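You operate a simulated robot arm through the tools that you are given. There is no shell and no other tool.

You run a simulated robot arm. Do the job below in one go: nothing can be reset, and whatever is moved stays where it is left.

Task
Swap the empty cartridge for the yellow ink and turn the catch tight.
Fine: the empty one goes in the cream tray.

Only the result counts: the job must be done as asked and must still hold three seconds after the hand-in. Knocking over, shifting, dropping, spilling or breaking anything else fails it.

Robot
A 6-joint arm with a two-finger gripper, fixed in place. Base frame: the origin is on the floor under the middle of its stand, x ahead of it, y to its left, z up; the work surface is at about z = 0.76. Units: m, degrees, N and s.
With the tool pointing down near the work surface it reaches from about 0.3 to 0.68 m from the base axis. Its first joint turns from -66.0 to 66.0 degrees. Payload 2.45 kg.
The TCP is the grasp point between the finger pads, 0.03 m short of the fingertips. In the tool frame z runs along the fingers and y along their closing line. The gripper opens to 0.106 m; its body begins 0.079 m behind the TCP.
Orientation is told as [roll, pitch, yaw] about the base's x, y, z axes, in that order, counted from this pose: with the fingers straight down and closing along the base's y, the tool's x points along the base's -x, its y along +y and its z along -z.

Tools
- The arm moves only by the tool play_rows. Its argument "increments" is a list of rows, each a list of 3 entries, a list of its own where there are three numbers: the shift along the tool's x, y, z in m, then the turn, a rotation vector about the tool's x, y, z in degrees, then the closure in counts, from 0 (fully open) to 255 (shut). In form: [[[tx, ty, tz], [wx, wy, wz], claw], ...]. A call has 1 to 20 rows; each row is the pose to reach, as a shift and turn from the pose commanded when the call began, along the tool's axes at that moment. Rows are played at 5 a second. More than 0.05 m and 8.6 degrees between two rows, or a gripper value outside its range, and nothing of the call is played. Where a pose cannot be reached the arm comes as near as it can. A force on the tool above 40 N (or 10 N above the force at the start of the call, whichever is more), or a blocked arm, ends the call early, and 0.2 s more pass. Each finger travels about 0.153 m/s and halts on what it meets, pressing with about 38 N; the grip force reading is that of the motor and also rises with nothing between the fingers. The clock runs only during rows and for 0.2 s after the last one: add rows that repeat a pose to give the fingers time. It gives the time, the measured TCP pose, the force on the tool (base axes), the opening and the grip force at its end, in the units of the frame above (readings bear some noise), with the torque about the TCP (base axes, N m) and any sound that the robot's microphone picked up.
- Cameras (640 x 400 px; columns grow to the right, rows downward): "scene" is fixed at [0.0525, 0.4095, 1.4068]; the picture's right is [-0.80, -0.59, 0.00], its down [-0.33, 0.45, -0.83] and it looks along [0.49, -0.67, -0.55] (base axes); focal length 328 px, centre (320, 200). "wrist" rides on the gripper at [0.076, -0.002, -0.106] in the tool frame; the picture's right is [0.02, 1.00, 0.00], its down [-0.78, 0.02, -0.62] and it looks along [-0.62, 0.01, 0.78] (tool axes); focal length 247 px, centre (320, 200). There is no depth. A picture from a camera that has moved, and an enlarged one, comes with that camera's place and axes in the base frame and with its lens.
- grab_frame(camera): a new picture of that camera. No time passes.
- zoom(camera, box): a new picture of the part [left, top, right, bottom] of that camera's present view, enlarged. No time passes.
- hand_in(): hands the job in; it is judged then, once.

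Nothing tells you positions but the pictures and the camera data. Unless the task says otherwise, let go and move clear before handing in.

The tools are called after "Emit:" by a JSON object that holds its "api" and its "payload". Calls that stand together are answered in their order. play_rows: Moves the arm, as the interface text tells. Its arguments: {"type":"object","properties":{"increments":{"type":"array","items":{"type":"array"}}},"required":["increments"]} The other tools are called the same way: grab_frame (camera) takes a picture; zoom (camera, box) takes an enlarged picture of a part of a camera's view; hand_in () hands the job in.

At the start:

```text
time: 0.0
position: [0.3459, -0.1569, 1.1658]
tool_rot: [-0.1, 0.0, -0.1]
contact_force: [0.2, -0.2, -0.1]
ft_torque: [0.01, -0.01, 0.03]
grip_width: 0.1058
grasp_force: 0.0
```

scene: 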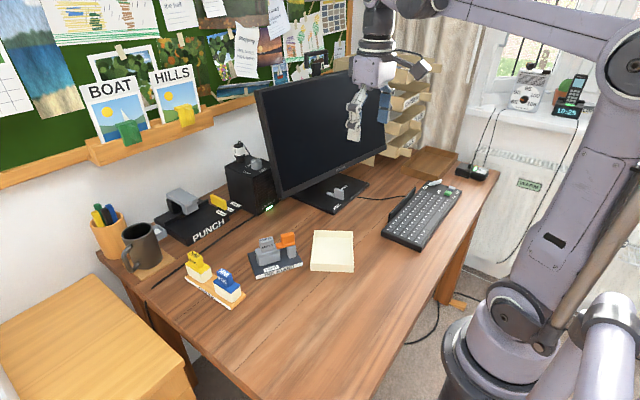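
wrist: 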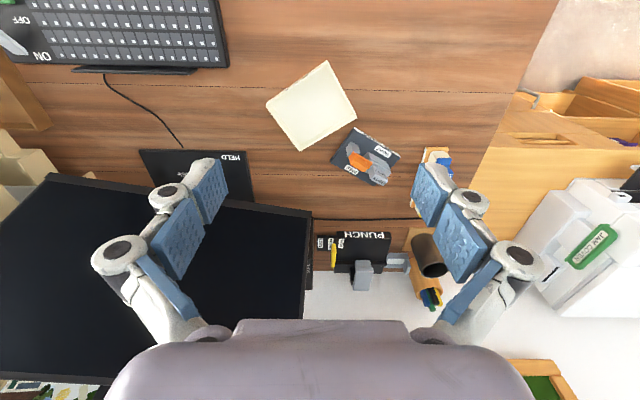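

I see a desk with a dark holder carrying a grey cartridge and an orange catch, a cream tray next to it, and yellow/blue cartridges on a small stand. I'll zoom in to see details before moving.

Emit:
{"api": "zoom", "payload": {"camera": "scene", "box": [230, 210, 370, 298]}}

Emit:
{"api": "zoom", "payload": {"camera": "scene", "box": [170, 235, 270, 315]}}

Emit:
{"api": "zoom", "payload": {"camera": "wrist", "box": [250, 50, 480, 220]}}

```text
4.55 times, centred on (300, 254) of scene
camera zoom: at [0.0525, 0.4095, 1.4068], right [-0.8, -0.59, 0.0], down [-0.33, 0.45, -0.83], along [0.49, -0.67, -0.55], focal length 1492 px, centre (411, -46)
```

zoom: 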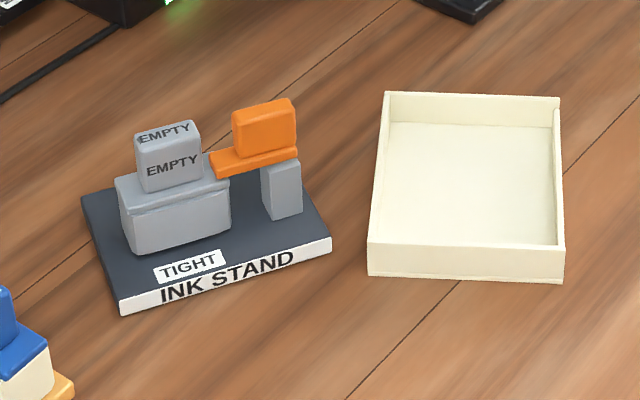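

```text
5.00 times, centred on (220, 275) of scene
camera zoom: at [0.0525, 0.4095, 1.4068], right [-0.8, -0.59, 0.0], down [-0.33, 0.45, -0.83], along [0.49, -0.67, -0.55], focal length 1642 px, centre (820, -175)
```

zoom: 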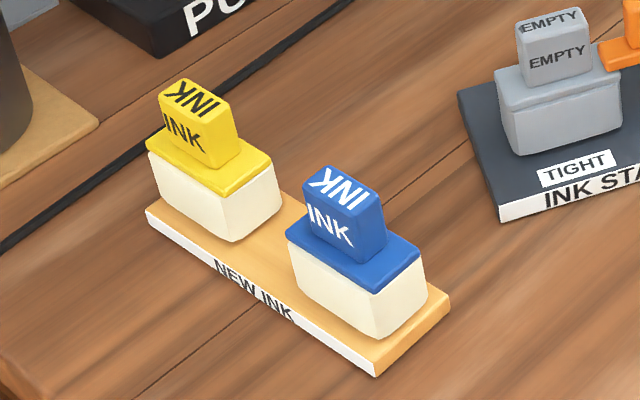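

```text
2.35 times, centred on (365, 135) of wrist
camera zoom: at [0.2706, -0.1582, 1.2718], right [-0.02, 1.0, 0.0], down [0.78, 0.02, 0.62], along [0.62, 0.01, -0.78], focal length 581 px, centre (214, 353)
```

zoom: 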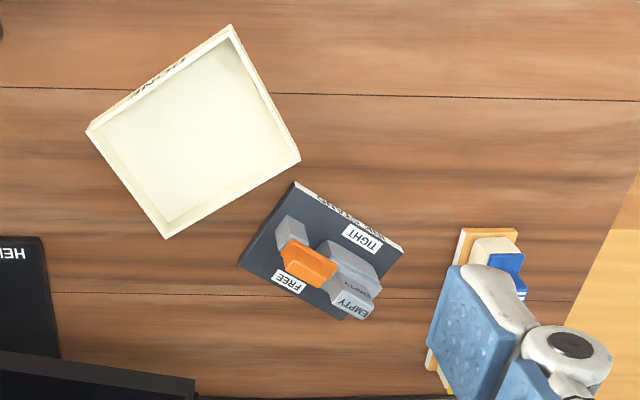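

The grey EMPTY cartridge sits on the ink stand at roughly (0.55, -0.05), with the orange catch on a post beside it. Yellow ink is at roughly (0.65, 0.13). I'll move the wrist camera nearer and look at the stand.

Emit:
{"api": "play_rows", "payload": {"increments": [[[0, 0.03, 0.03], [0, 0, 0], 0], [[0, 0.06, 0.06], [0, 0, 0], 0], [[0, 0.09, 0.09], [0, 0, 0], 0], [[0, 0.11, 0.12], [0, 0, 0], 0], [[0, 0.11, 0.15], [0, 0, 0], 0], [[0, 0.11, 0.15], [0, 0, 0], 0]]}}

```text
time: 1.4
position: [0.3485, -0.0464, 1.0169]
tool_rot: [-0.1, 0.0, -0.1]
contact_force: [0.0, -0.3, -0.4]
ft_torque: [-0.01, -0.02, 0.0]
grip_width: 0.1061
grasp_force: 0.1
```

Now at about (0.35, -0.05, 1.02); next I take pictures of the stand.

Emit:
{"api": "grab_frame", "payload": {"camera": "wrist"}}

Emit:
{"api": "zoom", "payload": {"camera": "wrist", "box": [240, 120, 400, 220]}}

Emit:
{"api": "zoom", "payload": {"camera": "scene", "box": [240, 225, 310, 285]}}

```text
taken
camera wrist: at [0.2716, -0.0487, 1.1226], right [-0.02, 1.0, 0.0], down [0.78, 0.02, 0.62], along [0.62, 0.01, -0.78], focal length 247 px, centre (320, 200)
```

wrist: 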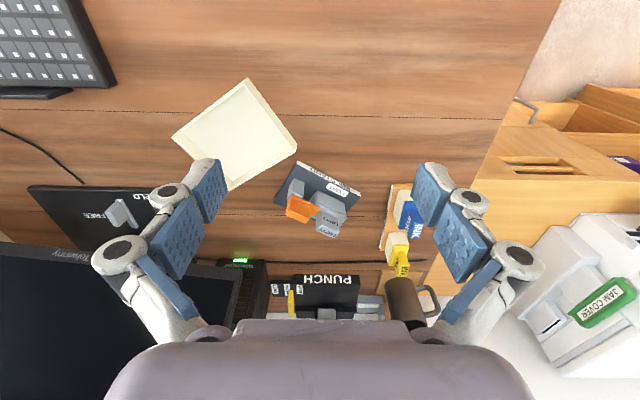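

```text
4.00 times, centred on (320, 170) of wrist
camera zoom: at [0.2716, -0.0487, 1.1226], right [-0.02, 1.0, 0.0], down [0.78, 0.02, 0.62], along [0.62, 0.01, -0.78], focal length 988 px, centre (320, 320)
```

zoom: 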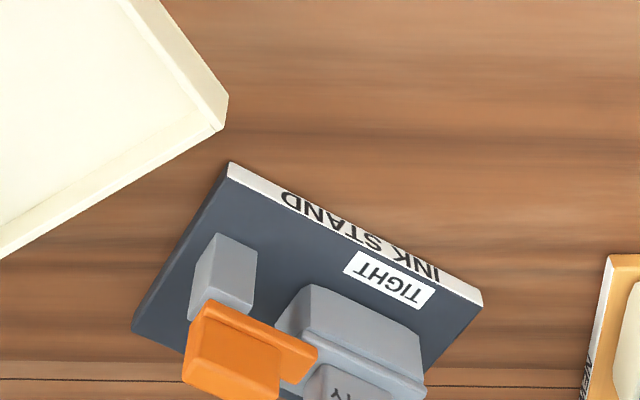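

```text
6.67 times, centred on (275, 255) of scene
camera zoom: at [0.0525, 0.4095, 1.4068], right [-0.8, -0.59, 0.0], down [-0.33, 0.45, -0.83], along [0.49, -0.67, -0.55], focal length 2189 px, centre (620, -167)
```

zoom: 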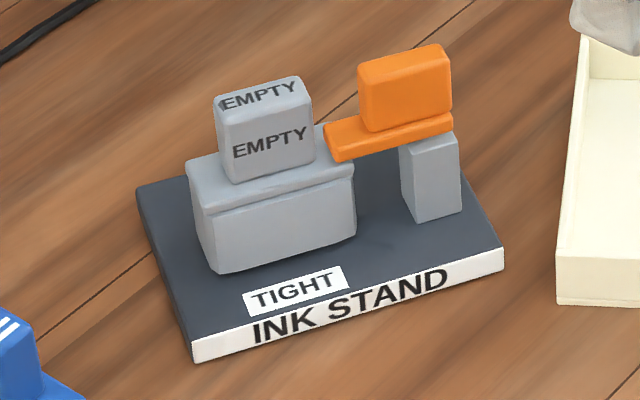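

The catch bar reaches from the post towards the cartridge. I need a closer, steeper look to see whether it overlaps the shoulder, so I'll move forward above the stand.

Emit:
{"api": "play_rows", "payload": {"increments": [[[-0.035, -0.005, 0.015], [0, 0, 0], 0], [[-0.07, -0.01, 0.03], [0, 0, 0], 0], [[-0.1, -0.01, 0.04], [0, 0, 0], 0], [[-0.1, -0.01, 0.04], [0, 0, 0], 0]]}}

Emit:
{"api": "grab_frame", "payload": {"camera": "wrist"}}

Emit:
{"api": "zoom", "payload": {"camera": "wrist", "box": [240, 120, 400, 220]}}

```text
time: 2.4
position: [0.4481, -0.0555, 0.9759]
tool_rot: [-0.2, -0.1, 0.0]
contact_force: [0.4, -0.9, 1.1]
ft_torque: [0.04, 0.01, 0.01]
grip_width: 0.1061
grasp_force: 0.0
```

```text
taken
camera wrist: at [0.372, -0.0577, 1.0813], right [-0.02, 1.0, 0.0], down [0.78, 0.02, 0.62], along [0.62, 0.01, -0.78], focal length 247 px, centre (320, 200)
```

wrist: 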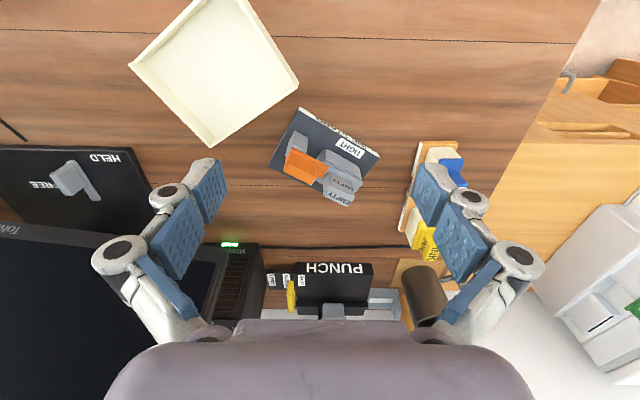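

```text
4.00 times, centred on (320, 170) of wrist
camera zoom: at [0.372, -0.0577, 1.0813], right [-0.02, 1.0, 0.0], down [0.78, 0.02, 0.62], along [0.62, 0.01, -0.78], focal length 988 px, centre (320, 320)
```

zoom: 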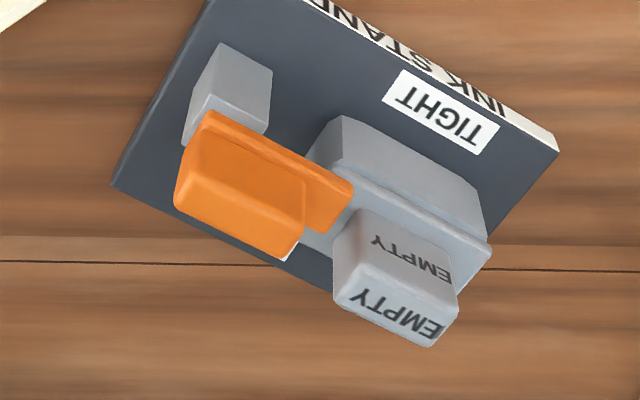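

The orange bar seems to reach over the cartridge's right shoulder. I'll go further forward for a near-vertical view to confirm the overlap and the pivot.

Emit:
{"api": "play_rows", "payload": {"increments": [[[-0.035, 0, 0], [0, 0, 0], 0], [[-0.07, 0, 0], [0, 0, 0], 0], [[-0.105, 0, 0], [0, 0, 0], 0], [[-0.13, 0, 0], [0, 0, 0], 0], [[-0.13, 0, 0], [0, 0, 0], 0]]}}

Emit:
{"api": "grab_frame", "payload": {"camera": "wrist"}}

Emit:
{"api": "zoom", "payload": {"camera": "wrist", "box": [240, 0, 400, 100]}}

Emit:
{"api": "zoom", "payload": {"camera": "wrist", "box": [370, 30, 530, 130]}}

```text
time: 3.6
position: [0.5776, -0.0556, 0.9765]
tool_rot: [-0.1, 0.1, -0.2]
contact_force: [1.0, 0.5, 0.4]
ft_torque: [-0.02, -0.01, -0.05]
grip_width: 0.1061
grasp_force: 0.1
```

```text
taken
camera wrist: at [0.5017, -0.0584, 1.0818], right [-0.02, 1.0, 0.0], down [0.78, 0.02, 0.62], along [0.62, 0.01, -0.78], focal length 247 px, centre (320, 200)
```

wrist: 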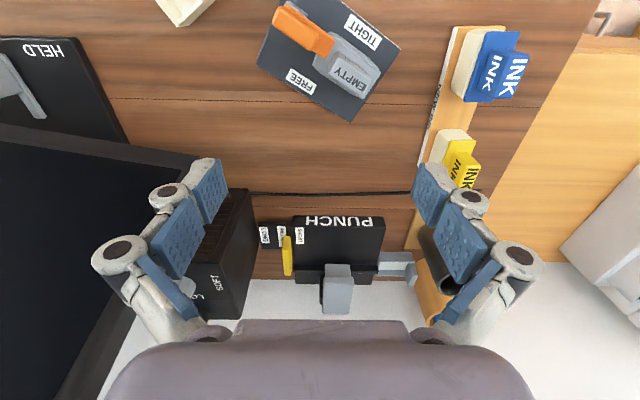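

```text
4.00 times, centred on (320, 50) of wrist
camera zoom: at [0.5017, -0.0584, 1.0818], right [-0.02, 1.0, 0.0], down [0.78, 0.02, 0.62], along [0.62, 0.01, -0.78], focal length 988 px, centre (320, 800)
```

zoom: 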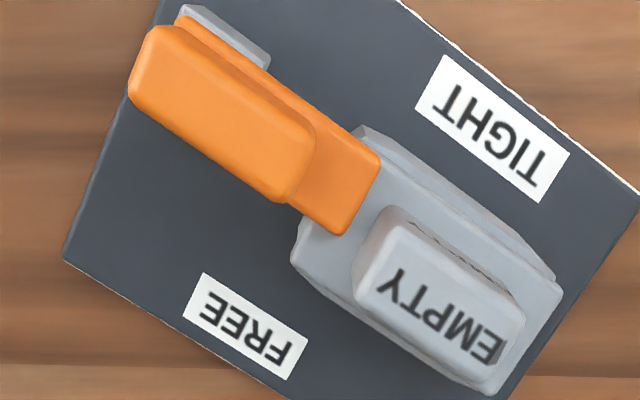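

```text
4.00 times, centred on (450, 80) of wrist
camera zoom: at [0.5017, -0.0584, 1.0818], right [-0.02, 1.0, 0.0], down [0.78, 0.02, 0.62], along [0.62, 0.01, -0.78], focal length 988 px, centre (-200, 680)
```

zoom: 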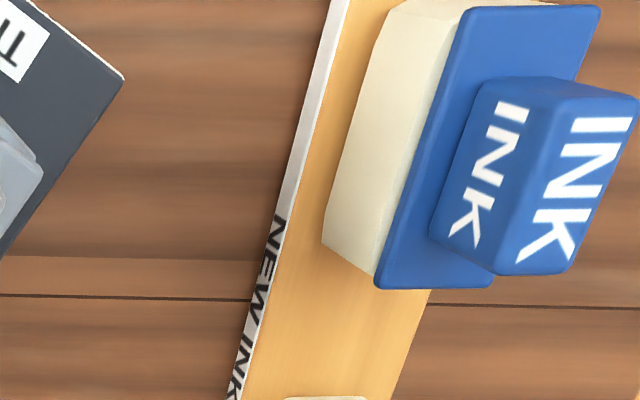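

The near-vertical view shows the bar overlapping the cartridge's right end, so it must be swung clear first. FREE is on the far side and TIGHT on the near side. I'll check the similar levers on the desk to learn the convention.

Emit:
{"api": "zoom", "payload": {"camera": "scene", "box": [300, 170, 380, 220]}}

Emit:
{"api": "zoom", "payload": {"camera": "scene", "box": [150, 180, 250, 250]}}

Emit:
{"api": "zoom", "payload": {"camera": "scene", "box": [240, 225, 310, 285]}}

Emit:
{"api": "zoom", "payload": {"camera": "wrist", "box": [400, 100, 500, 200]}}

```text
8.00 times, centred on (340, 195) of scene
camera zoom: at [0.0525, 0.4095, 1.4068], right [-0.8, -0.59, 0.0], down [-0.33, 0.45, -0.83], along [0.49, -0.67, -0.55], focal length 2626 px, centre (160, 240)
```

zoom: 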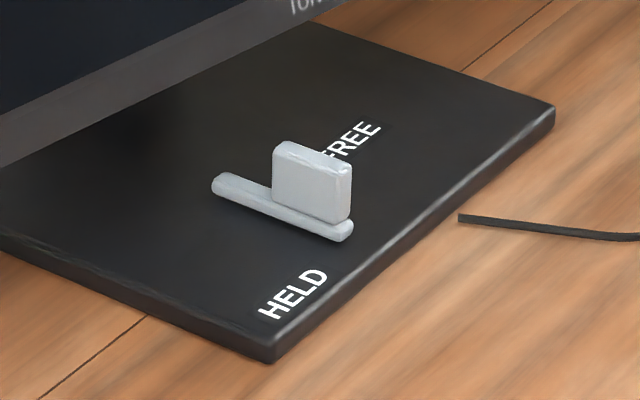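

```text
5.71 times, centred on (200, 215) of scene
camera zoom: at [0.0525, 0.4095, 1.4068], right [-0.8, -0.59, 0.0], down [-0.33, 0.45, -0.83], along [0.49, -0.67, -0.55], focal length 1876 px, centre (1006, 114)
```

zoom: 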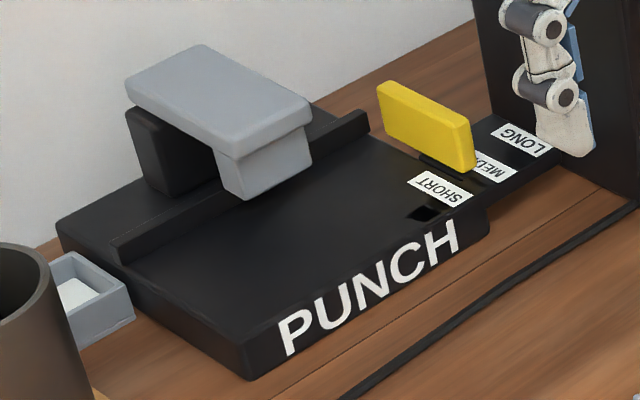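

```text
6.67 times, centred on (275, 255) of scene
camera zoom: at [0.0525, 0.4095, 1.4068], right [-0.8, -0.59, 0.0], down [-0.33, 0.45, -0.83], along [0.49, -0.67, -0.55], focal length 2189 px, centre (620, -167)
```

zoom: 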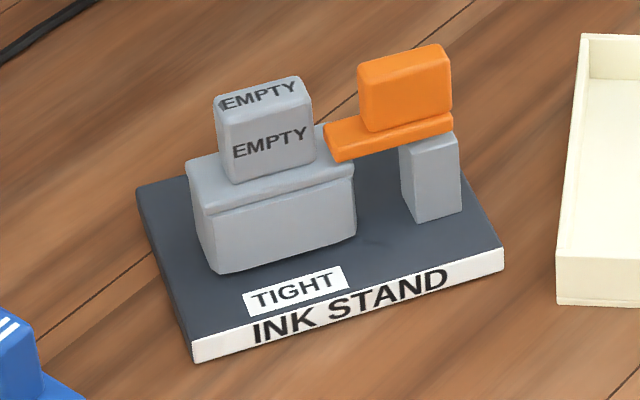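

```text
4.00 times, centred on (450, 150) of wrist
camera zoom: at [0.5017, -0.0584, 1.0818], right [-0.02, 1.0, 0.0], down [0.78, 0.02, 0.62], along [0.62, 0.01, -0.78], focal length 988 px, centre (-200, 400)
```

zoom: 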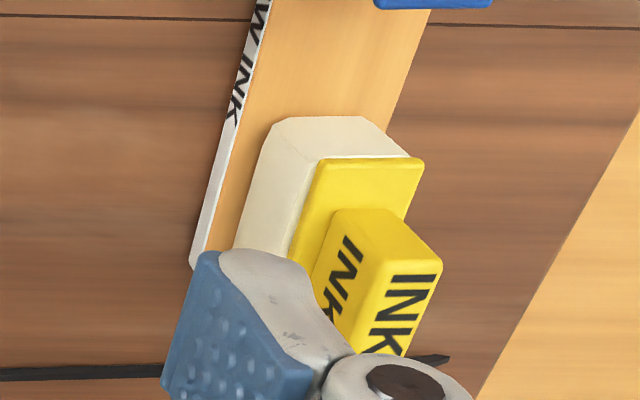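

Geometry so far: stand centre about (0.546, -0.052), long axis about 60.5° from x. The catch pivots on the post at about (0.514, -0.084), and its block top is at z≈0.852. I'll go above the catch with yaw 60.5° so the fingers straddle it, then look again.

Emit:
{"api": "play_rows", "payload": {"increments": [[[0.008, -0.003, 0], [0, 0, -7.6], 0], [[0.016, -0.006, 0], [0, 0, -15.2], 0], [[0.024, -0.009, 0], [0, 0, -22.8], 0], [[0.032, -0.012, 0], [0, 0, -30.4], 0], [[0.04, -0.016, 0], [0, 0, -38], 0], [[0.048, -0.02, 0], [0, 0, -45.6], 0], [[0.055, -0.023, 0], [0, 0, -53.2], 0], [[0.062, -0.025, 0], [0, 0, -60.5], 0], [[0.062, -0.025, 0], [0, 0, -60.5], 0], [[0.062, -0.025, 0], [0, 0, -60.5], 0]]}}

Emit:
{"api": "grab_frame", "payload": {"camera": "wrist"}}

Emit:
{"api": "zoom", "payload": {"camera": "wrist", "box": [240, 60, 400, 160]}}

Emit:
{"api": "grab_frame", "payload": {"camera": "scene"}}

```text
time: 5.8
position: [0.5148, -0.0809, 0.9749]
tool_rot: [0.0, 0.0, 60.5]
contact_force: [-0.5, -0.3, 0.3]
ft_torque: [0.0, -0.01, -0.03]
grip_width: 0.1059
grasp_force: 0.0
```

```text
taken
camera wrist: at [0.479, -0.1492, 1.0819], right [-0.88, 0.47, 0.0], down [0.37, 0.69, 0.62], along [0.29, 0.55, -0.78], focal length 247 px, centre (320, 200)
```

wrist: 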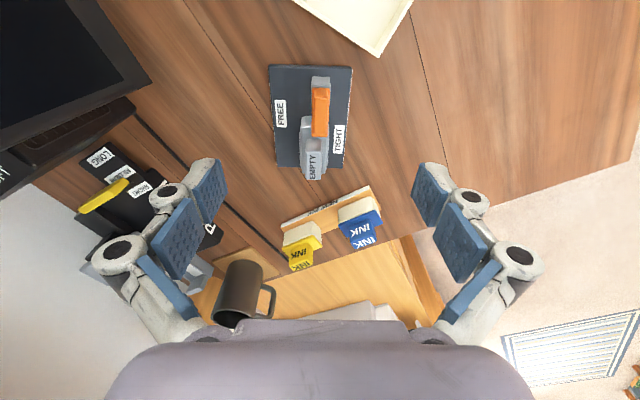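

```text
4.00 times, centred on (320, 110) of wrist
camera zoom: at [0.479, -0.1492, 1.0819], right [-0.88, 0.47, 0.0], down [0.37, 0.69, 0.62], along [0.29, 0.55, -0.78], focal length 988 px, centre (320, 560)
```

zoom: 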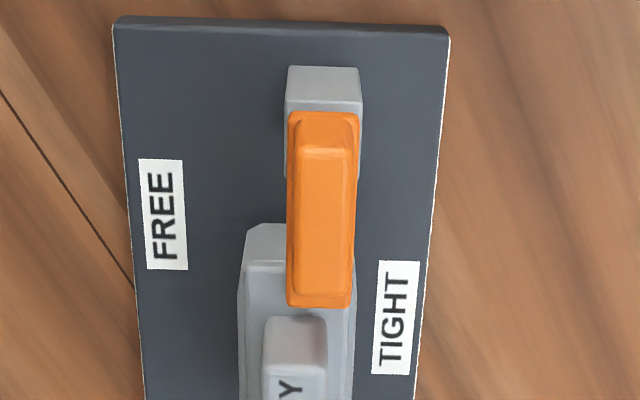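

```text
taken
```

scene: 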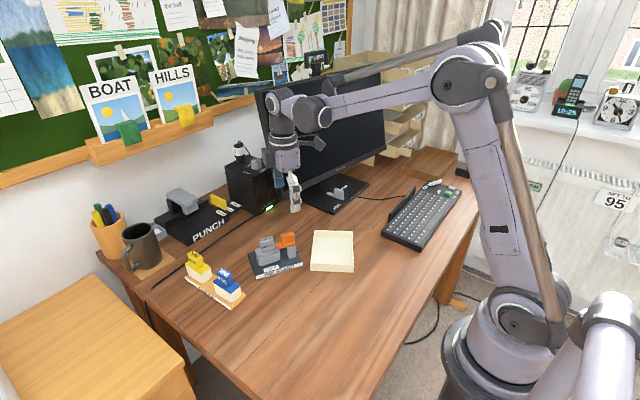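

The view is now aligned with the stand: the bar spans u≈-0.054…-0.003, block 13 mm thick, pivot near its post end at about (0.513, -0.083). I'll partly close the fingers and descend until they straddle the block just above the bar.

Emit:
{"api": "play_rows", "payload": {"increments": [[[-0.0047, 0, 0.02], [0, 0, 0], 120], [[-0.0047, 0, 0.05], [0, 0, 0], 120], [[-0.0047, 0, 0.075], [0, 0, 0], 120], [[-0.0047, 0, 0.092], [0, 0, 0], 120], [[-0.0047, 0, 0.092], [0, 0, 0], 120]]}}

Emit:
{"api": "grab_frame", "payload": {"camera": "wrist"}}

Emit:
{"api": "zoom", "payload": {"camera": "wrist", "box": [220, 100, 420, 225]}}

Emit:
{"api": "zoom", "payload": {"camera": "scene", "box": [230, 200, 330, 285]}}

```text
time: 7.0
position: [0.5178, -0.0772, 0.8832]
tool_rot: [0.0, 0.0, 60.4]
contact_force: [-0.8, -0.6, -0.3]
ft_torque: [-0.01, 0.02, 0.04]
grip_width: 0.0559
grasp_force: 0.1
```

```text
taken
camera wrist: at [0.4821, -0.1457, 0.9895], right [-0.88, 0.47, 0.0], down [0.37, 0.69, 0.62], along [0.3, 0.55, -0.78], focal length 247 px, centre (320, 200)
```

wrist: 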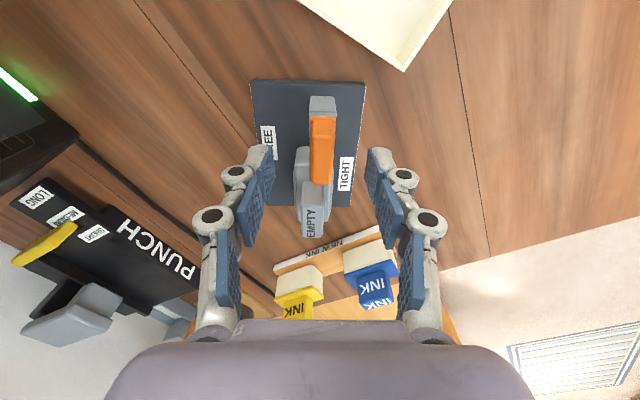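

```text
3.20 times, centred on (320, 162) of wrist
camera zoom: at [0.4821, -0.1457, 0.9895], right [-0.88, 0.47, 0.0], down [0.37, 0.69, 0.62], along [0.3, 0.55, -0.78], focal length 790 px, centre (320, 320)
```

zoom: 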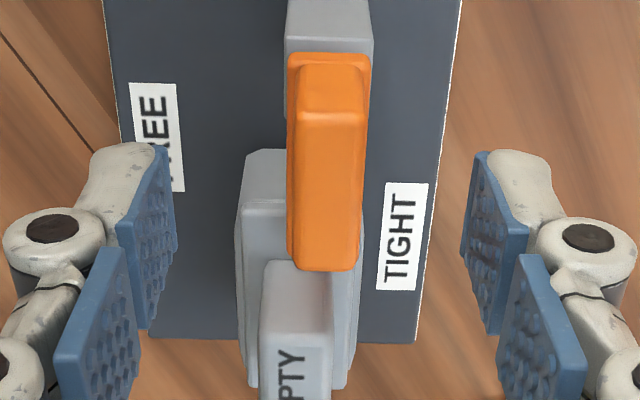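

```text
4.71 times, centred on (280, 242) of scene
camera zoom: at [0.0525, 0.4095, 1.4068], right [-0.8, -0.59, 0.0], down [-0.33, 0.45, -0.83], along [0.49, -0.67, -0.55], focal length 1545 px, centre (508, 0)
```

zoom: 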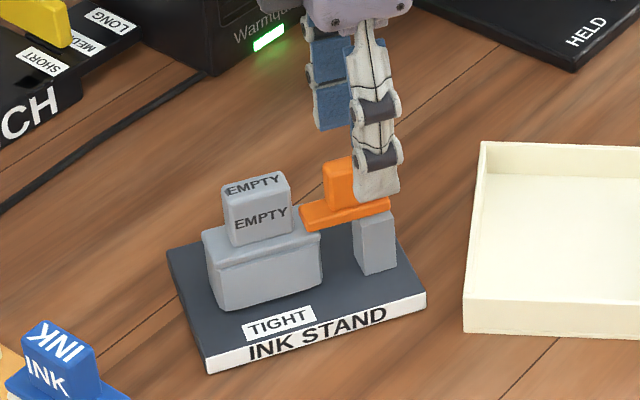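

The fingers straddle the orange block symmetrically. I'll descend the last 2 cm and narrow the fingers to a loose fork around the block.

Emit:
{"api": "play_rows", "payload": {"increments": [[[0, 0, 0.01], [0, 0, 0], 120], [[0, 0, 0.019], [0, 0, 0], 120], [[0, 0, 0.019], [0, 0, 0], 160], [[0, 0, 0.019], [0, 0, 0], 200], [[0, 0, 0.019], [0, 0, 0], 212], [[0, 0, 0.019], [0, 0, 0], 212]]}}

Emit:
{"api": "zoom", "payload": {"camera": "wrist", "box": [220, 100, 420, 225]}}

Emit:
{"api": "zoom", "payload": {"camera": "scene", "box": [230, 200, 330, 285]}}

```text
time: 8.4
position: [0.5191, -0.0773, 0.865]
tool_rot: [0.0, 0.0, 60.5]
contact_force: [-0.4, 0.4, 0.6]
ft_torque: [-0.03, 0.01, -0.02]
grip_width: 0.0179
grasp_force: 0.1
```

```text
3.20 times, centred on (320, 162) of wrist
camera zoom: at [0.4817, -0.1454, 0.9711], right [-0.88, 0.47, 0.0], down [0.37, 0.69, 0.62], along [0.3, 0.55, -0.78], focal length 790 px, centre (320, 320)
```

zoom: 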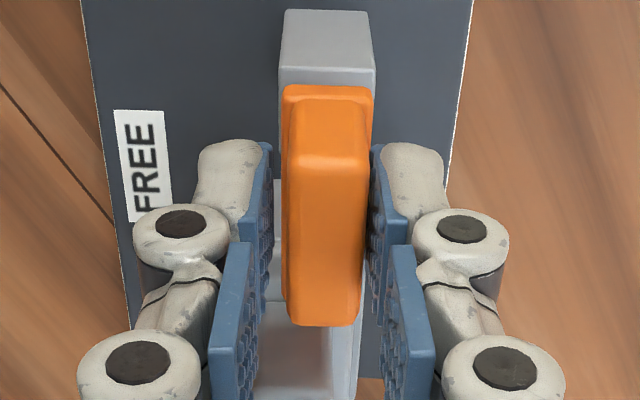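

```text
4.71 times, centred on (280, 242) of scene
camera zoom: at [0.0525, 0.4095, 1.4068], right [-0.8, -0.59, 0.0], down [-0.33, 0.45, -0.83], along [0.49, -0.67, -0.55], focal length 1545 px, centre (508, 0)
```

zoom: 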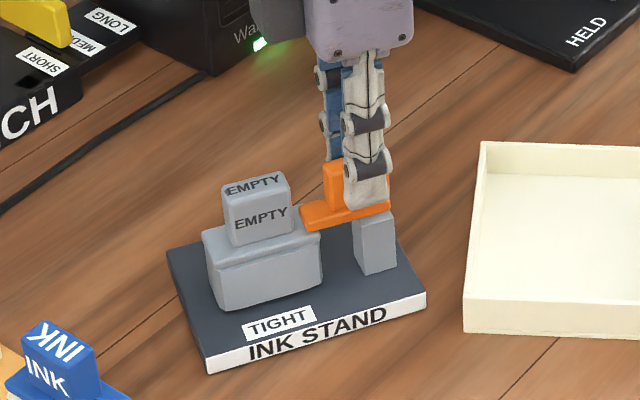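

The fork sits around the block with about 2 mm slack each side. I'll turn it toward FREE (clockwise from above), following an arc about the post, 30° first.

Emit:
{"api": "play_rows", "payload": {"increments": [[[0.0001, -0.001, 0], [0, 0, 7.5], 212], [[0.0003, -0.0019, 0], [0, 0, 15], 212], [[0.0006, -0.0029, 0], [0, 0, 22.5], 212], [[0.001, -0.0038, 0], [0, 0, 30], 212], [[0.001, -0.0038, 0], [0, 0, 30], 212]]}}

Emit:
{"api": "zoom", "payload": {"camera": "wrist", "box": [220, 100, 420, 225]}}

Emit:
{"api": "zoom", "payload": {"camera": "scene", "box": [230, 200, 330, 285]}}

```text
time: 9.6
position: [0.5208, -0.0803, 0.8639]
tool_rot: [-0.1, 0.0, 30.3]
contact_force: [-0.2, 1.5, -0.5]
ft_torque: [0.03, 0.01, 0.0]
grip_width: 0.0191
grasp_force: 1.0
```

```text
3.20 times, centred on (320, 162) of wrist
camera zoom: at [0.4555, -0.1206, 0.9709], right [-0.52, 0.85, 0.0], down [0.67, 0.41, 0.62], along [0.53, 0.32, -0.78], focal length 790 px, centre (320, 320)
```

zoom: 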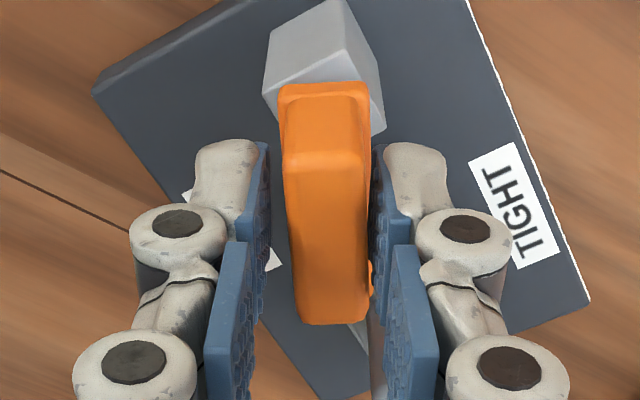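

```text
4.71 times, centred on (280, 242) of scene
camera zoom: at [0.0525, 0.4096, 1.4068], right [-0.8, -0.59, 0.0], down [-0.33, 0.45, -0.83], along [0.49, -0.67, -0.55], focal length 1545 px, centre (508, 0)
```

zoom: 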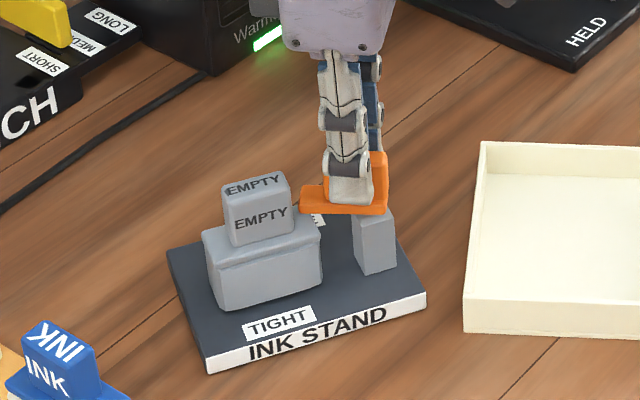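

The catch turns easily about the post. I'll keep turning another 45° toward FREE.

Emit:
{"api": "play_rows", "payload": {"increments": [[[0.0001, -0.001, 0], [0, 0, 7.5], 212], [[0.0003, -0.0019, 0], [0, 0, 15], 212], [[0.0006, -0.0029, 0], [0, 0, 22.5], 212], [[0.001, -0.0038, 0], [0, 0, 30], 212], [[0.0016, -0.0046, 0], [0, 0, 37.5], 212], [[0.0022, -0.0053, 0], [0, 0, 45], 212], [[0.0022, -0.0053, 0], [0, 0, 45], 212]]}}

Emit:
{"api": "zoom", "payload": {"camera": "wrist", "box": [220, 100, 420, 225]}}

Emit:
{"api": "zoom", "payload": {"camera": "scene", "box": [230, 200, 330, 285]}}

```text
time: 11.2
position: [0.5203, -0.0853, 0.8645]
tool_rot: [-0.1, 0.0, -14.7]
contact_force: [0.8, 1.0, 0.0]
ft_torque: [0.05, -0.06, 0.02]
grip_width: 0.0188
grasp_force: 0.5
```

```text
3.20 times, centred on (320, 162) of wrist
camera zoom: at [0.4468, -0.0689, 0.9707], right [0.23, 0.97, 0.0], down [0.76, -0.18, 0.62], along [0.6, -0.15, -0.78], focal length 790 px, centre (320, 320)
```

zoom: 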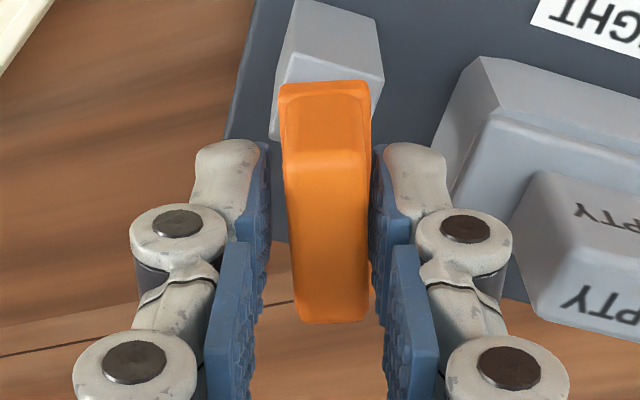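

```text
4.71 times, centred on (280, 242) of scene
camera zoom: at [0.0525, 0.4096, 1.4068], right [-0.8, -0.59, 0.0], down [-0.33, 0.45, -0.83], along [0.49, -0.67, -0.55], focal length 1545 px, centre (508, 0)
```

zoom: 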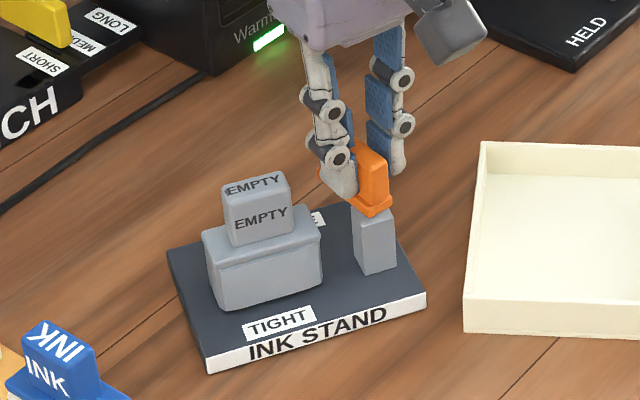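

The bar is now about 70° round and clear of the cartridge. I'll add 12° for margin and then lift straight up out of the fork.

Emit:
{"api": "play_rows", "payload": {"increments": [[[0.0001, -0.0008, 0], [0, 0, 6], 212], [[0.0002, -0.0016, 0], [0, 0, 12], 212], [[0.0002, -0.0016, 0], [0, 0, 12], 212]]}}

Emit:
{"api": "zoom", "payload": {"camera": "wrist", "box": [220, 100, 420, 225]}}

```text
time: 12.0
position: [0.5207, -0.087, 0.8646]
tool_rot: [0.0, 0.0, -26.6]
contact_force: [-0.2, 0.8, 0.0]
ft_torque: [0.01, 0.02, -0.01]
grip_width: 0.0189
grasp_force: 0.8
```

```text
3.20 times, centred on (320, 162) of wrist
camera zoom: at [0.4517, -0.0554, 0.9707], right [0.43, 0.9, 0.0], down [0.71, -0.34, 0.62], along [0.56, -0.27, -0.78], focal length 790 px, centre (320, 320)
```

zoom: 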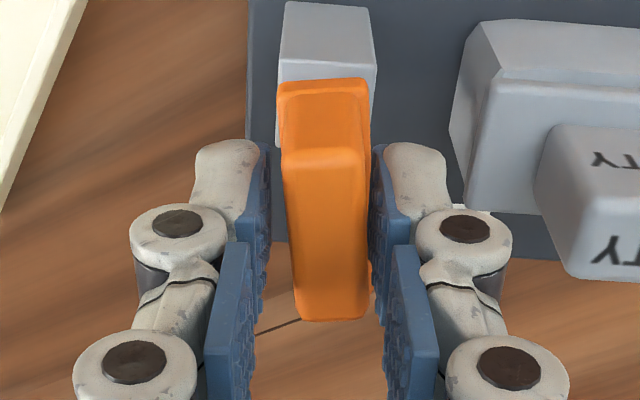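

The catch is clear, at roughly 85°. I'll ease the fingers, lift, and reposition above the empty cartridge's tab at about (0.549, -0.032) with yaw 60.5°.

Emit:
{"api": "play_rows", "payload": {"increments": [[[0, 0, 0], [0, 0, 0], 200], [[0, 0, -0.03], [0, 0, 0], 200], [[0, 0, -0.07], [0, 0, 0], 200], [[0, 0, -0.11], [0, 0, 0], 200], [[0, 0.006, -0.11], [0, 0, -7.92], 160], [[0, 0.011, -0.11], [0, 0, -15.84], 130], [[0, 0.017, -0.11], [0, 0, -23.76], 130], [[0, 0.023, -0.11], [0, 0, -31.68], 130], [[0, 0.029, -0.11], [0, 0, -39.6], 130], [[0, 0.035, -0.11], [0, 0, -47.52], 130], [[0, 0.04, -0.11], [0, 0, -55.44], 130], [[-0.0002, 0.046, -0.11], [0, 0, -63.36], 130], [[-0.0004, 0.052, -0.11], [0, 0, -71.28], 130], [[-0.0006, 0.058, -0.11], [0, 0, -79.2], 130], [[-0.0007, 0.0619, -0.11], [0, 0, -87.1], 130], [[-0.0007, 0.0619, -0.11], [0, 0, -87.1], 130]]}}

Emit:
{"api": "grab_frame", "payload": {"camera": "wrist"}}

Emit:
{"api": "zoom", "payload": {"camera": "wrist", "box": [240, 60, 400, 160]}}

Emit:
{"api": "zoom", "payload": {"camera": "scene", "box": [230, 200, 330, 285]}}

```text
time: 15.4
position: [0.5487, -0.0318, 0.9734]
tool_rot: [0.1, 0.0, 60.7]
contact_force: [-0.8, -1.0, -0.4]
ft_torque: [-0.02, 0.03, 0.01]
grip_width: 0.0521
grasp_force: 0.0
```

```text
taken
camera wrist: at [0.5131, -0.0999, 1.0805], right [-0.88, 0.47, 0.0], down [0.37, 0.69, 0.62], along [0.29, 0.55, -0.78], focal length 247 px, centre (320, 200)
```

wrist: 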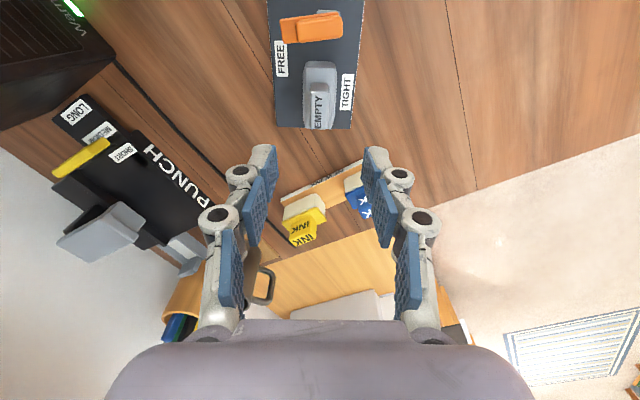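

```text
4.00 times, centred on (320, 110) of wrist
camera zoom: at [0.5131, -0.0999, 1.0805], right [-0.88, 0.47, 0.0], down [0.37, 0.69, 0.62], along [0.29, 0.55, -0.78], focal length 988 px, centre (320, 560)
```

zoom: 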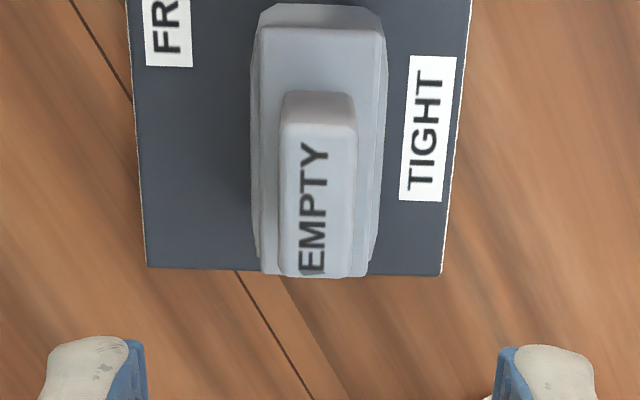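

```text
4.71 times, centred on (280, 242) of scene
camera zoom: at [0.0525, 0.4095, 1.4068], right [-0.8, -0.59, 0.0], down [-0.33, 0.45, -0.83], along [0.49, -0.67, -0.55], focal length 1545 px, centre (508, 0)
```

zoom: 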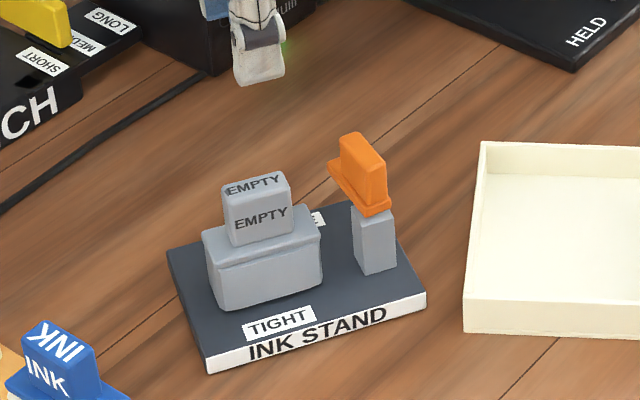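

The catch stays swung clear, and the empty cartridge's tab is centred under the gripper. I'll make a small lateral correction and descend partway with the fingers open around the tab, then check heights.

Emit:
{"api": "play_rows", "payload": {"increments": [[[-0.001, -0.001, 0.03], [0, 0, 0], 130], [[-0.001, -0.001, 0.06], [0, 0, 0], 130], [[-0.001, -0.001, 0.09], [0, 0, 0], 130], [[-0.001, -0.001, 0.09], [0, 0, 0], 130]]}}

Emit:
{"api": "zoom", "payload": {"camera": "wrist", "box": [220, 100, 420, 225]}}

Emit:
{"api": "zoom", "payload": {"camera": "scene", "box": [230, 200, 330, 285]}}

```text
time: 16.4
position: [0.5505, -0.032, 0.8832]
tool_rot: [0.0, 0.1, 60.5]
contact_force: [0.6, 0.6, 0.8]
ft_torque: [0.0, 0.03, -0.03]
grip_width: 0.0519
grasp_force: 0.1
```

```text
3.20 times, centred on (320, 162) of wrist
camera zoom: at [0.5138, -0.1003, 0.9905], right [-0.88, 0.47, 0.0], down [0.37, 0.69, 0.62], along [0.29, 0.55, -0.78], focal length 790 px, centre (320, 320)
```

zoom: 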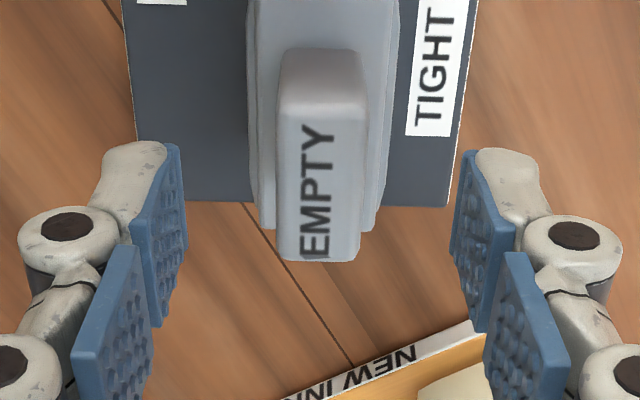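

```text
4.71 times, centred on (280, 242) of scene
camera zoom: at [0.0525, 0.4095, 1.4068], right [-0.8, -0.59, 0.0], down [-0.33, 0.45, -0.83], along [0.49, -0.67, -0.55], focal length 1545 px, centre (508, 0)
```

zoom: 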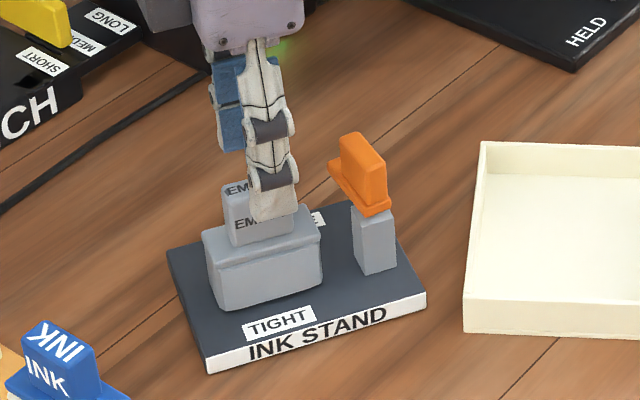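

Heights from parallax: tab top z≈0.85, shoulder z≈0.82, stand top z≈0.775. I'll descend so the fingertips end a few mm above the shoulder and close on the tab.

Emit:
{"api": "play_rows", "payload": {"increments": [[[0, 0, 0.012], [0, 0, 0], 130], [[0, 0, 0.027], [0, 0, 0], 130], [[0, 0, 0.027], [0, 0, 0], 180], [[0, 0, 0.027], [0, 0, 0], 210], [[0, 0, 0.027], [0, 0, 0], 255], [[0, 0, 0.027], [0, 0, 0], 255], [[0, 0, 0.027], [0, 0, 0], 255]]}}

Emit:
{"api": "zoom", "payload": {"camera": "wrist", "box": [220, 100, 420, 225]}}

Emit:
{"api": "zoom", "payload": {"camera": "scene", "box": [230, 200, 330, 285]}}

```text
time: 18.0
position: [0.5516, -0.0319, 0.8576]
tool_rot: [0.0, -0.1, 60.5]
contact_force: [0.4, -0.3, 0.0]
ft_torque: [-0.01, -0.02, 0.01]
grip_width: 0.0167
grasp_force: 37.5
```

```text
3.20 times, centred on (320, 162) of wrist
camera zoom: at [0.5138, -0.1, 0.964], right [-0.88, 0.47, 0.0], down [0.37, 0.69, 0.62], along [0.29, 0.55, -0.78], focal length 790 px, centre (320, 320)
```

zoom: 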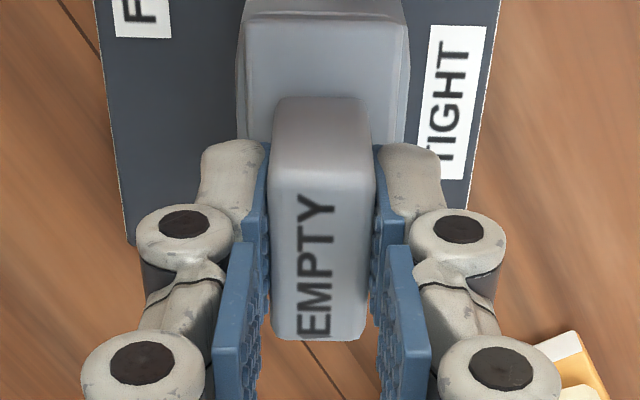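

```text
4.71 times, centred on (280, 242) of scene
camera zoom: at [0.0525, 0.4095, 1.4068], right [-0.8, -0.59, 0.0], down [-0.33, 0.45, -0.83], along [0.49, -0.67, -0.55], focal length 1545 px, centre (508, 0)
```

zoom: 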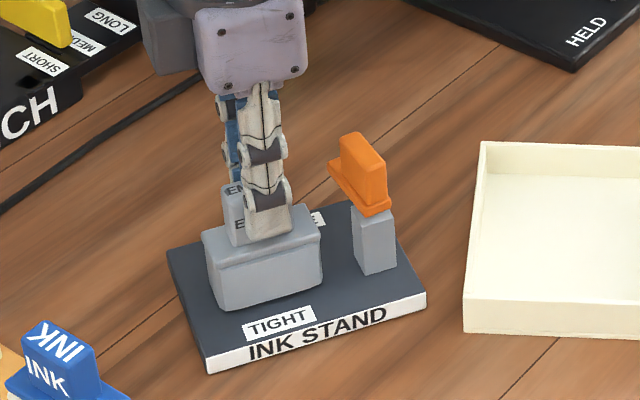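

The tab is gripped (16.7 mm, 37 N); seated grip pose is (0.551, -0.032, 0.857), yaw 60.5°. I'll lift slowly straight up.

Emit:
{"api": "play_rows", "payload": {"increments": [[[0, 0, -0.005], [0, 0, 0], 255], [[0, 0, -0.01], [0, 0, 0], 255], [[0, 0, -0.02], [0, 0, 0], 255], [[0, 0, -0.03], [0, 0, 0], 255], [[0, 0, -0.03], [0, 0, 0], 255]]}}

Emit:
{"api": "zoom", "payload": {"camera": "wrist", "box": [220, 100, 420, 225]}}

Emit:
{"api": "zoom", "payload": {"camera": "scene", "box": [230, 200, 330, 285]}}

```text
time: 19.2
position: [0.5493, -0.0318, 0.8879]
tool_rot: [0.0, 0.1, 60.5]
contact_force: [0.0, -0.1, 0.4]
ft_torque: [0.01, 0.0, 0.0]
grip_width: 0.0168
grasp_force: 38.1
```

```text
3.20 times, centred on (320, 162) of wrist
camera zoom: at [0.514, -0.0997, 0.9938], right [-0.88, 0.47, 0.0], down [0.37, 0.69, 0.62], along [0.29, 0.55, -0.78], focal length 790 px, centre (320, 320)
```

zoom: 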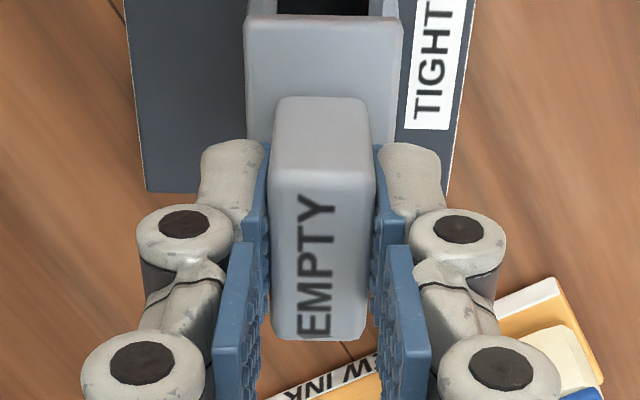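

```text
4.71 times, centred on (280, 242) of scene
camera zoom: at [0.0525, 0.4095, 1.4068], right [-0.8, -0.59, 0.0], down [-0.33, 0.45, -0.83], along [0.49, -0.67, -0.55], focal length 1545 px, centre (508, 0)
```

zoom: 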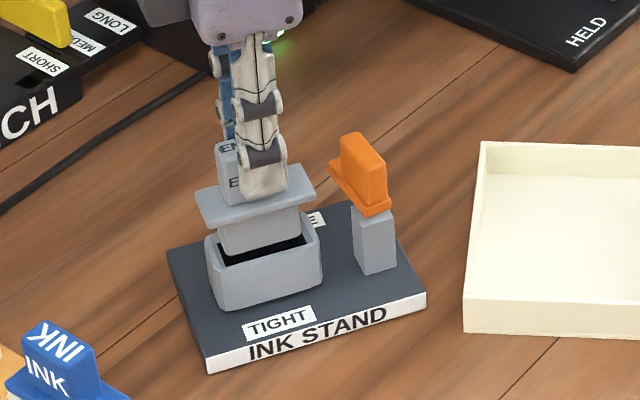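

The empty lifts freely; the grey box below is a fixed socket with the cartridge's lip resting on its rim. I'll lift it fully clear, then look at the socket.

Emit:
{"api": "play_rows", "payload": {"increments": [[[0, 0, -0.02], [0, 0, 0], 255], [[0, 0, -0.04], [0, 0, 0], 255], [[0, 0, -0.06], [0, 0, 0], 255], [[0, 0, -0.08], [0, 0, 0], 255], [[0, 0, -0.08], [0, 0, 0], 255]]}}

Emit:
{"api": "grab_frame", "payload": {"camera": "wrist"}}

Emit:
{"api": "zoom", "payload": {"camera": "wrist", "box": [220, 0, 420, 125]}}

Emit:
{"api": "zoom", "payload": {"camera": "scene", "box": [230, 180, 330, 285]}}

```text
time: 20.4
position: [0.5492, -0.0315, 0.9679]
tool_rot: [0.0, 0.0, 60.5]
contact_force: [0.1, -0.9, -0.3]
ft_torque: [0.0, 0.02, 0.07]
grip_width: 0.0169
grasp_force: 38.2
```

```text
taken
camera wrist: at [0.5137, -0.0994, 1.0741], right [-0.88, 0.47, 0.0], down [0.37, 0.69, 0.62], along [0.29, 0.55, -0.78], focal length 247 px, centre (320, 200)
```

wrist: 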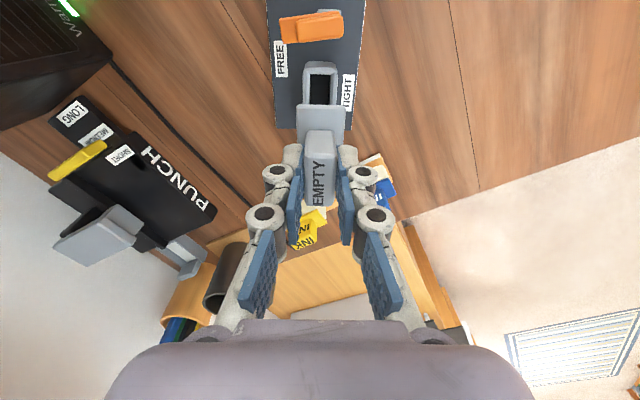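

```text
3.20 times, centred on (320, 62) of wrist
camera zoom: at [0.5137, -0.0994, 1.0741], right [-0.88, 0.47, 0.0], down [0.37, 0.69, 0.62], along [0.29, 0.55, -0.78], focal length 790 px, centre (320, 640)
```

zoom: 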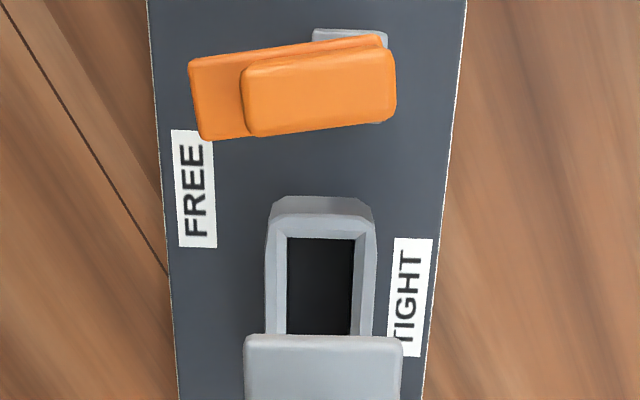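

```text
3.81 times, centred on (280, 232) of scene
camera zoom: at [0.0525, 0.4095, 1.4068], right [-0.8, -0.59, 0.0], down [-0.33, 0.45, -0.83], along [0.49, -0.67, -0.55], focal length 1251 px, centre (472, 76)
```

zoom: 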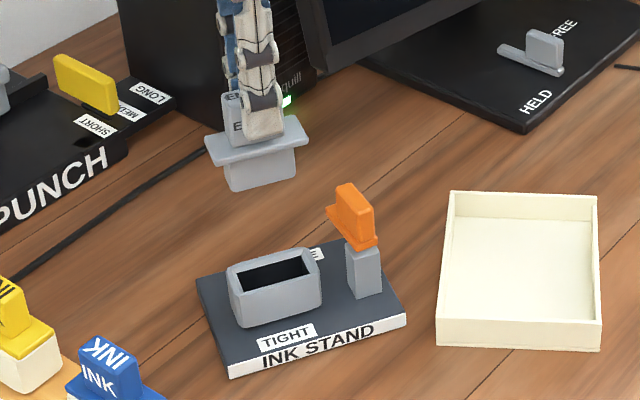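

The socket has a chamfered mouth, good for insertion. I'll carry the empty over to the tray centre, about (0.432, -0.165), staying high.

Emit:
{"api": "play_rows", "payload": {"increments": [[[0.025, 0.005, 0], [0, 0, 0], 255], [[0.05, 0.01, 0], [0, 0, 0], 255], [[0.075, 0.0155, 0], [0, 0, 0], 255], [[0.1, 0.021, 0], [0, 0, 0], 255], [[0.125, 0.026, 0], [0, 0, 0], 255], [[0.15, 0.031, 0], [0, 0, 0], 255], [[0.1737, 0.0361, 0], [0, 0, 0], 255], [[0.1737, 0.0361, 0], [0, 0, 0], 255], [[0.1737, 0.0361, 0], [0, 0, 0], 255]]}}

Emit:
{"api": "grab_frame", "payload": {"camera": "wrist"}}

Emit:
{"api": "zoom", "payload": {"camera": "scene", "box": [280, 190, 380, 290]}}

```text
time: 22.4
position: [0.4332, -0.1663, 0.9671]
tool_rot: [0.0, 0.1, 60.5]
contact_force: [0.3, -0.1, -0.8]
ft_torque: [0.05, 0.02, -0.01]
grip_width: 0.017
grasp_force: 37.8
```

```text
taken
camera wrist: at [0.3977, -0.2335, 1.0742], right [-0.88, 0.47, 0.0], down [0.37, 0.69, 0.62], along [0.29, 0.55, -0.78], focal length 247 px, centre (320, 200)
```

wrist: 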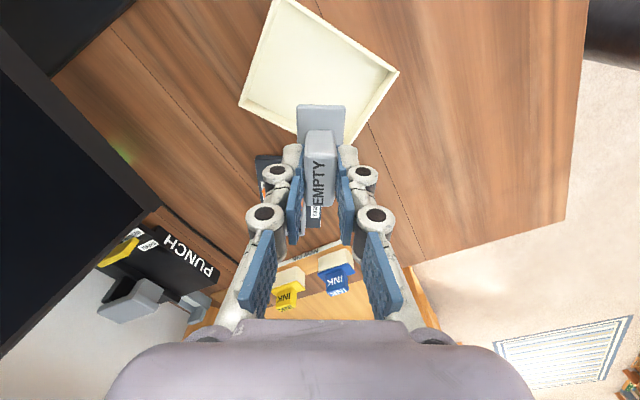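

```text
4.00 times, centred on (330, 240) of scene
camera zoom: at [0.0525, 0.4095, 1.4068], right [-0.8, -0.59, 0.0], down [-0.33, 0.45, -0.83], along [0.49, -0.67, -0.55], focal length 1313 px, centre (280, 40)
```

zoom: 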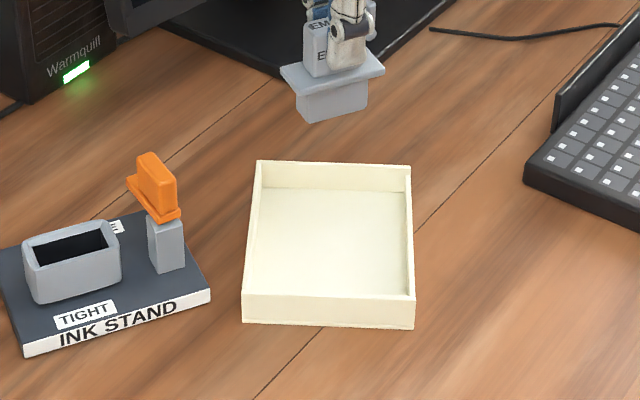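

The cartridge hangs over the tray centre. I'll lower it to a couple of centimetres above the tray floor and check.

Emit:
{"api": "play_rows", "payload": {"increments": [[[0, 0, 0.03], [0, 0, 0], 255], [[0, 0, 0.06], [0, 0, 0], 255], [[0, 0, 0.09], [0, 0, 0], 255], [[0, 0, 0.112], [0, 0, 0], 255], [[0, 0, 0.112], [0, 0, 0], 255]]}}

Emit:
{"api": "zoom", "payload": {"camera": "scene", "box": [280, 190, 380, 290]}}

Emit:
{"api": "grab_frame", "payload": {"camera": "wrist"}}

```text
time: 23.6
position: [0.4332, -0.1651, 0.855]
tool_rot: [0.1, 0.0, 60.5]
contact_force: [0.2, 0.0, -0.9]
ft_torque: [0.0, -0.02, -0.01]
grip_width: 0.017
grasp_force: 37.9
```

```text
4.00 times, centred on (330, 240) of scene
camera zoom: at [0.0525, 0.4095, 1.4068], right [-0.8, -0.59, 0.0], down [-0.33, 0.45, -0.83], along [0.49, -0.67, -0.55], focal length 1313 px, centre (280, 40)
```

zoom: 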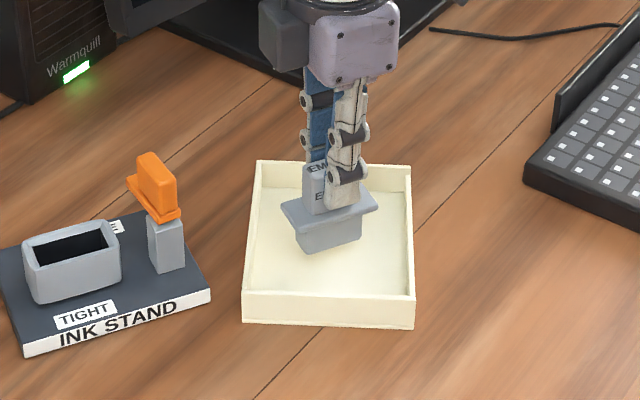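

```text
taken
camera wrist: at [0.397, -0.233, 0.9609], right [-0.88, 0.47, 0.0], down [0.37, 0.69, 0.62], along [0.29, 0.55, -0.78], focal length 247 px, centre (320, 200)
```

wrist: 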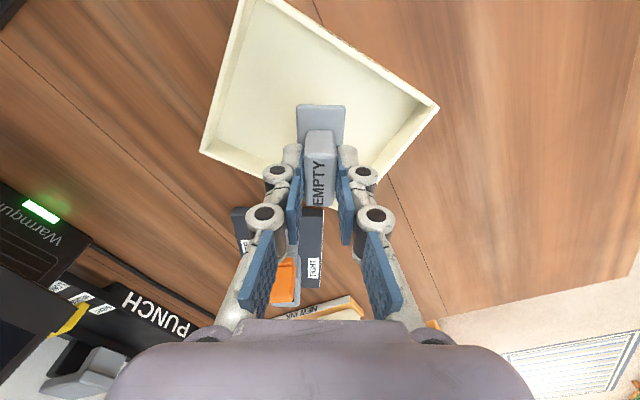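

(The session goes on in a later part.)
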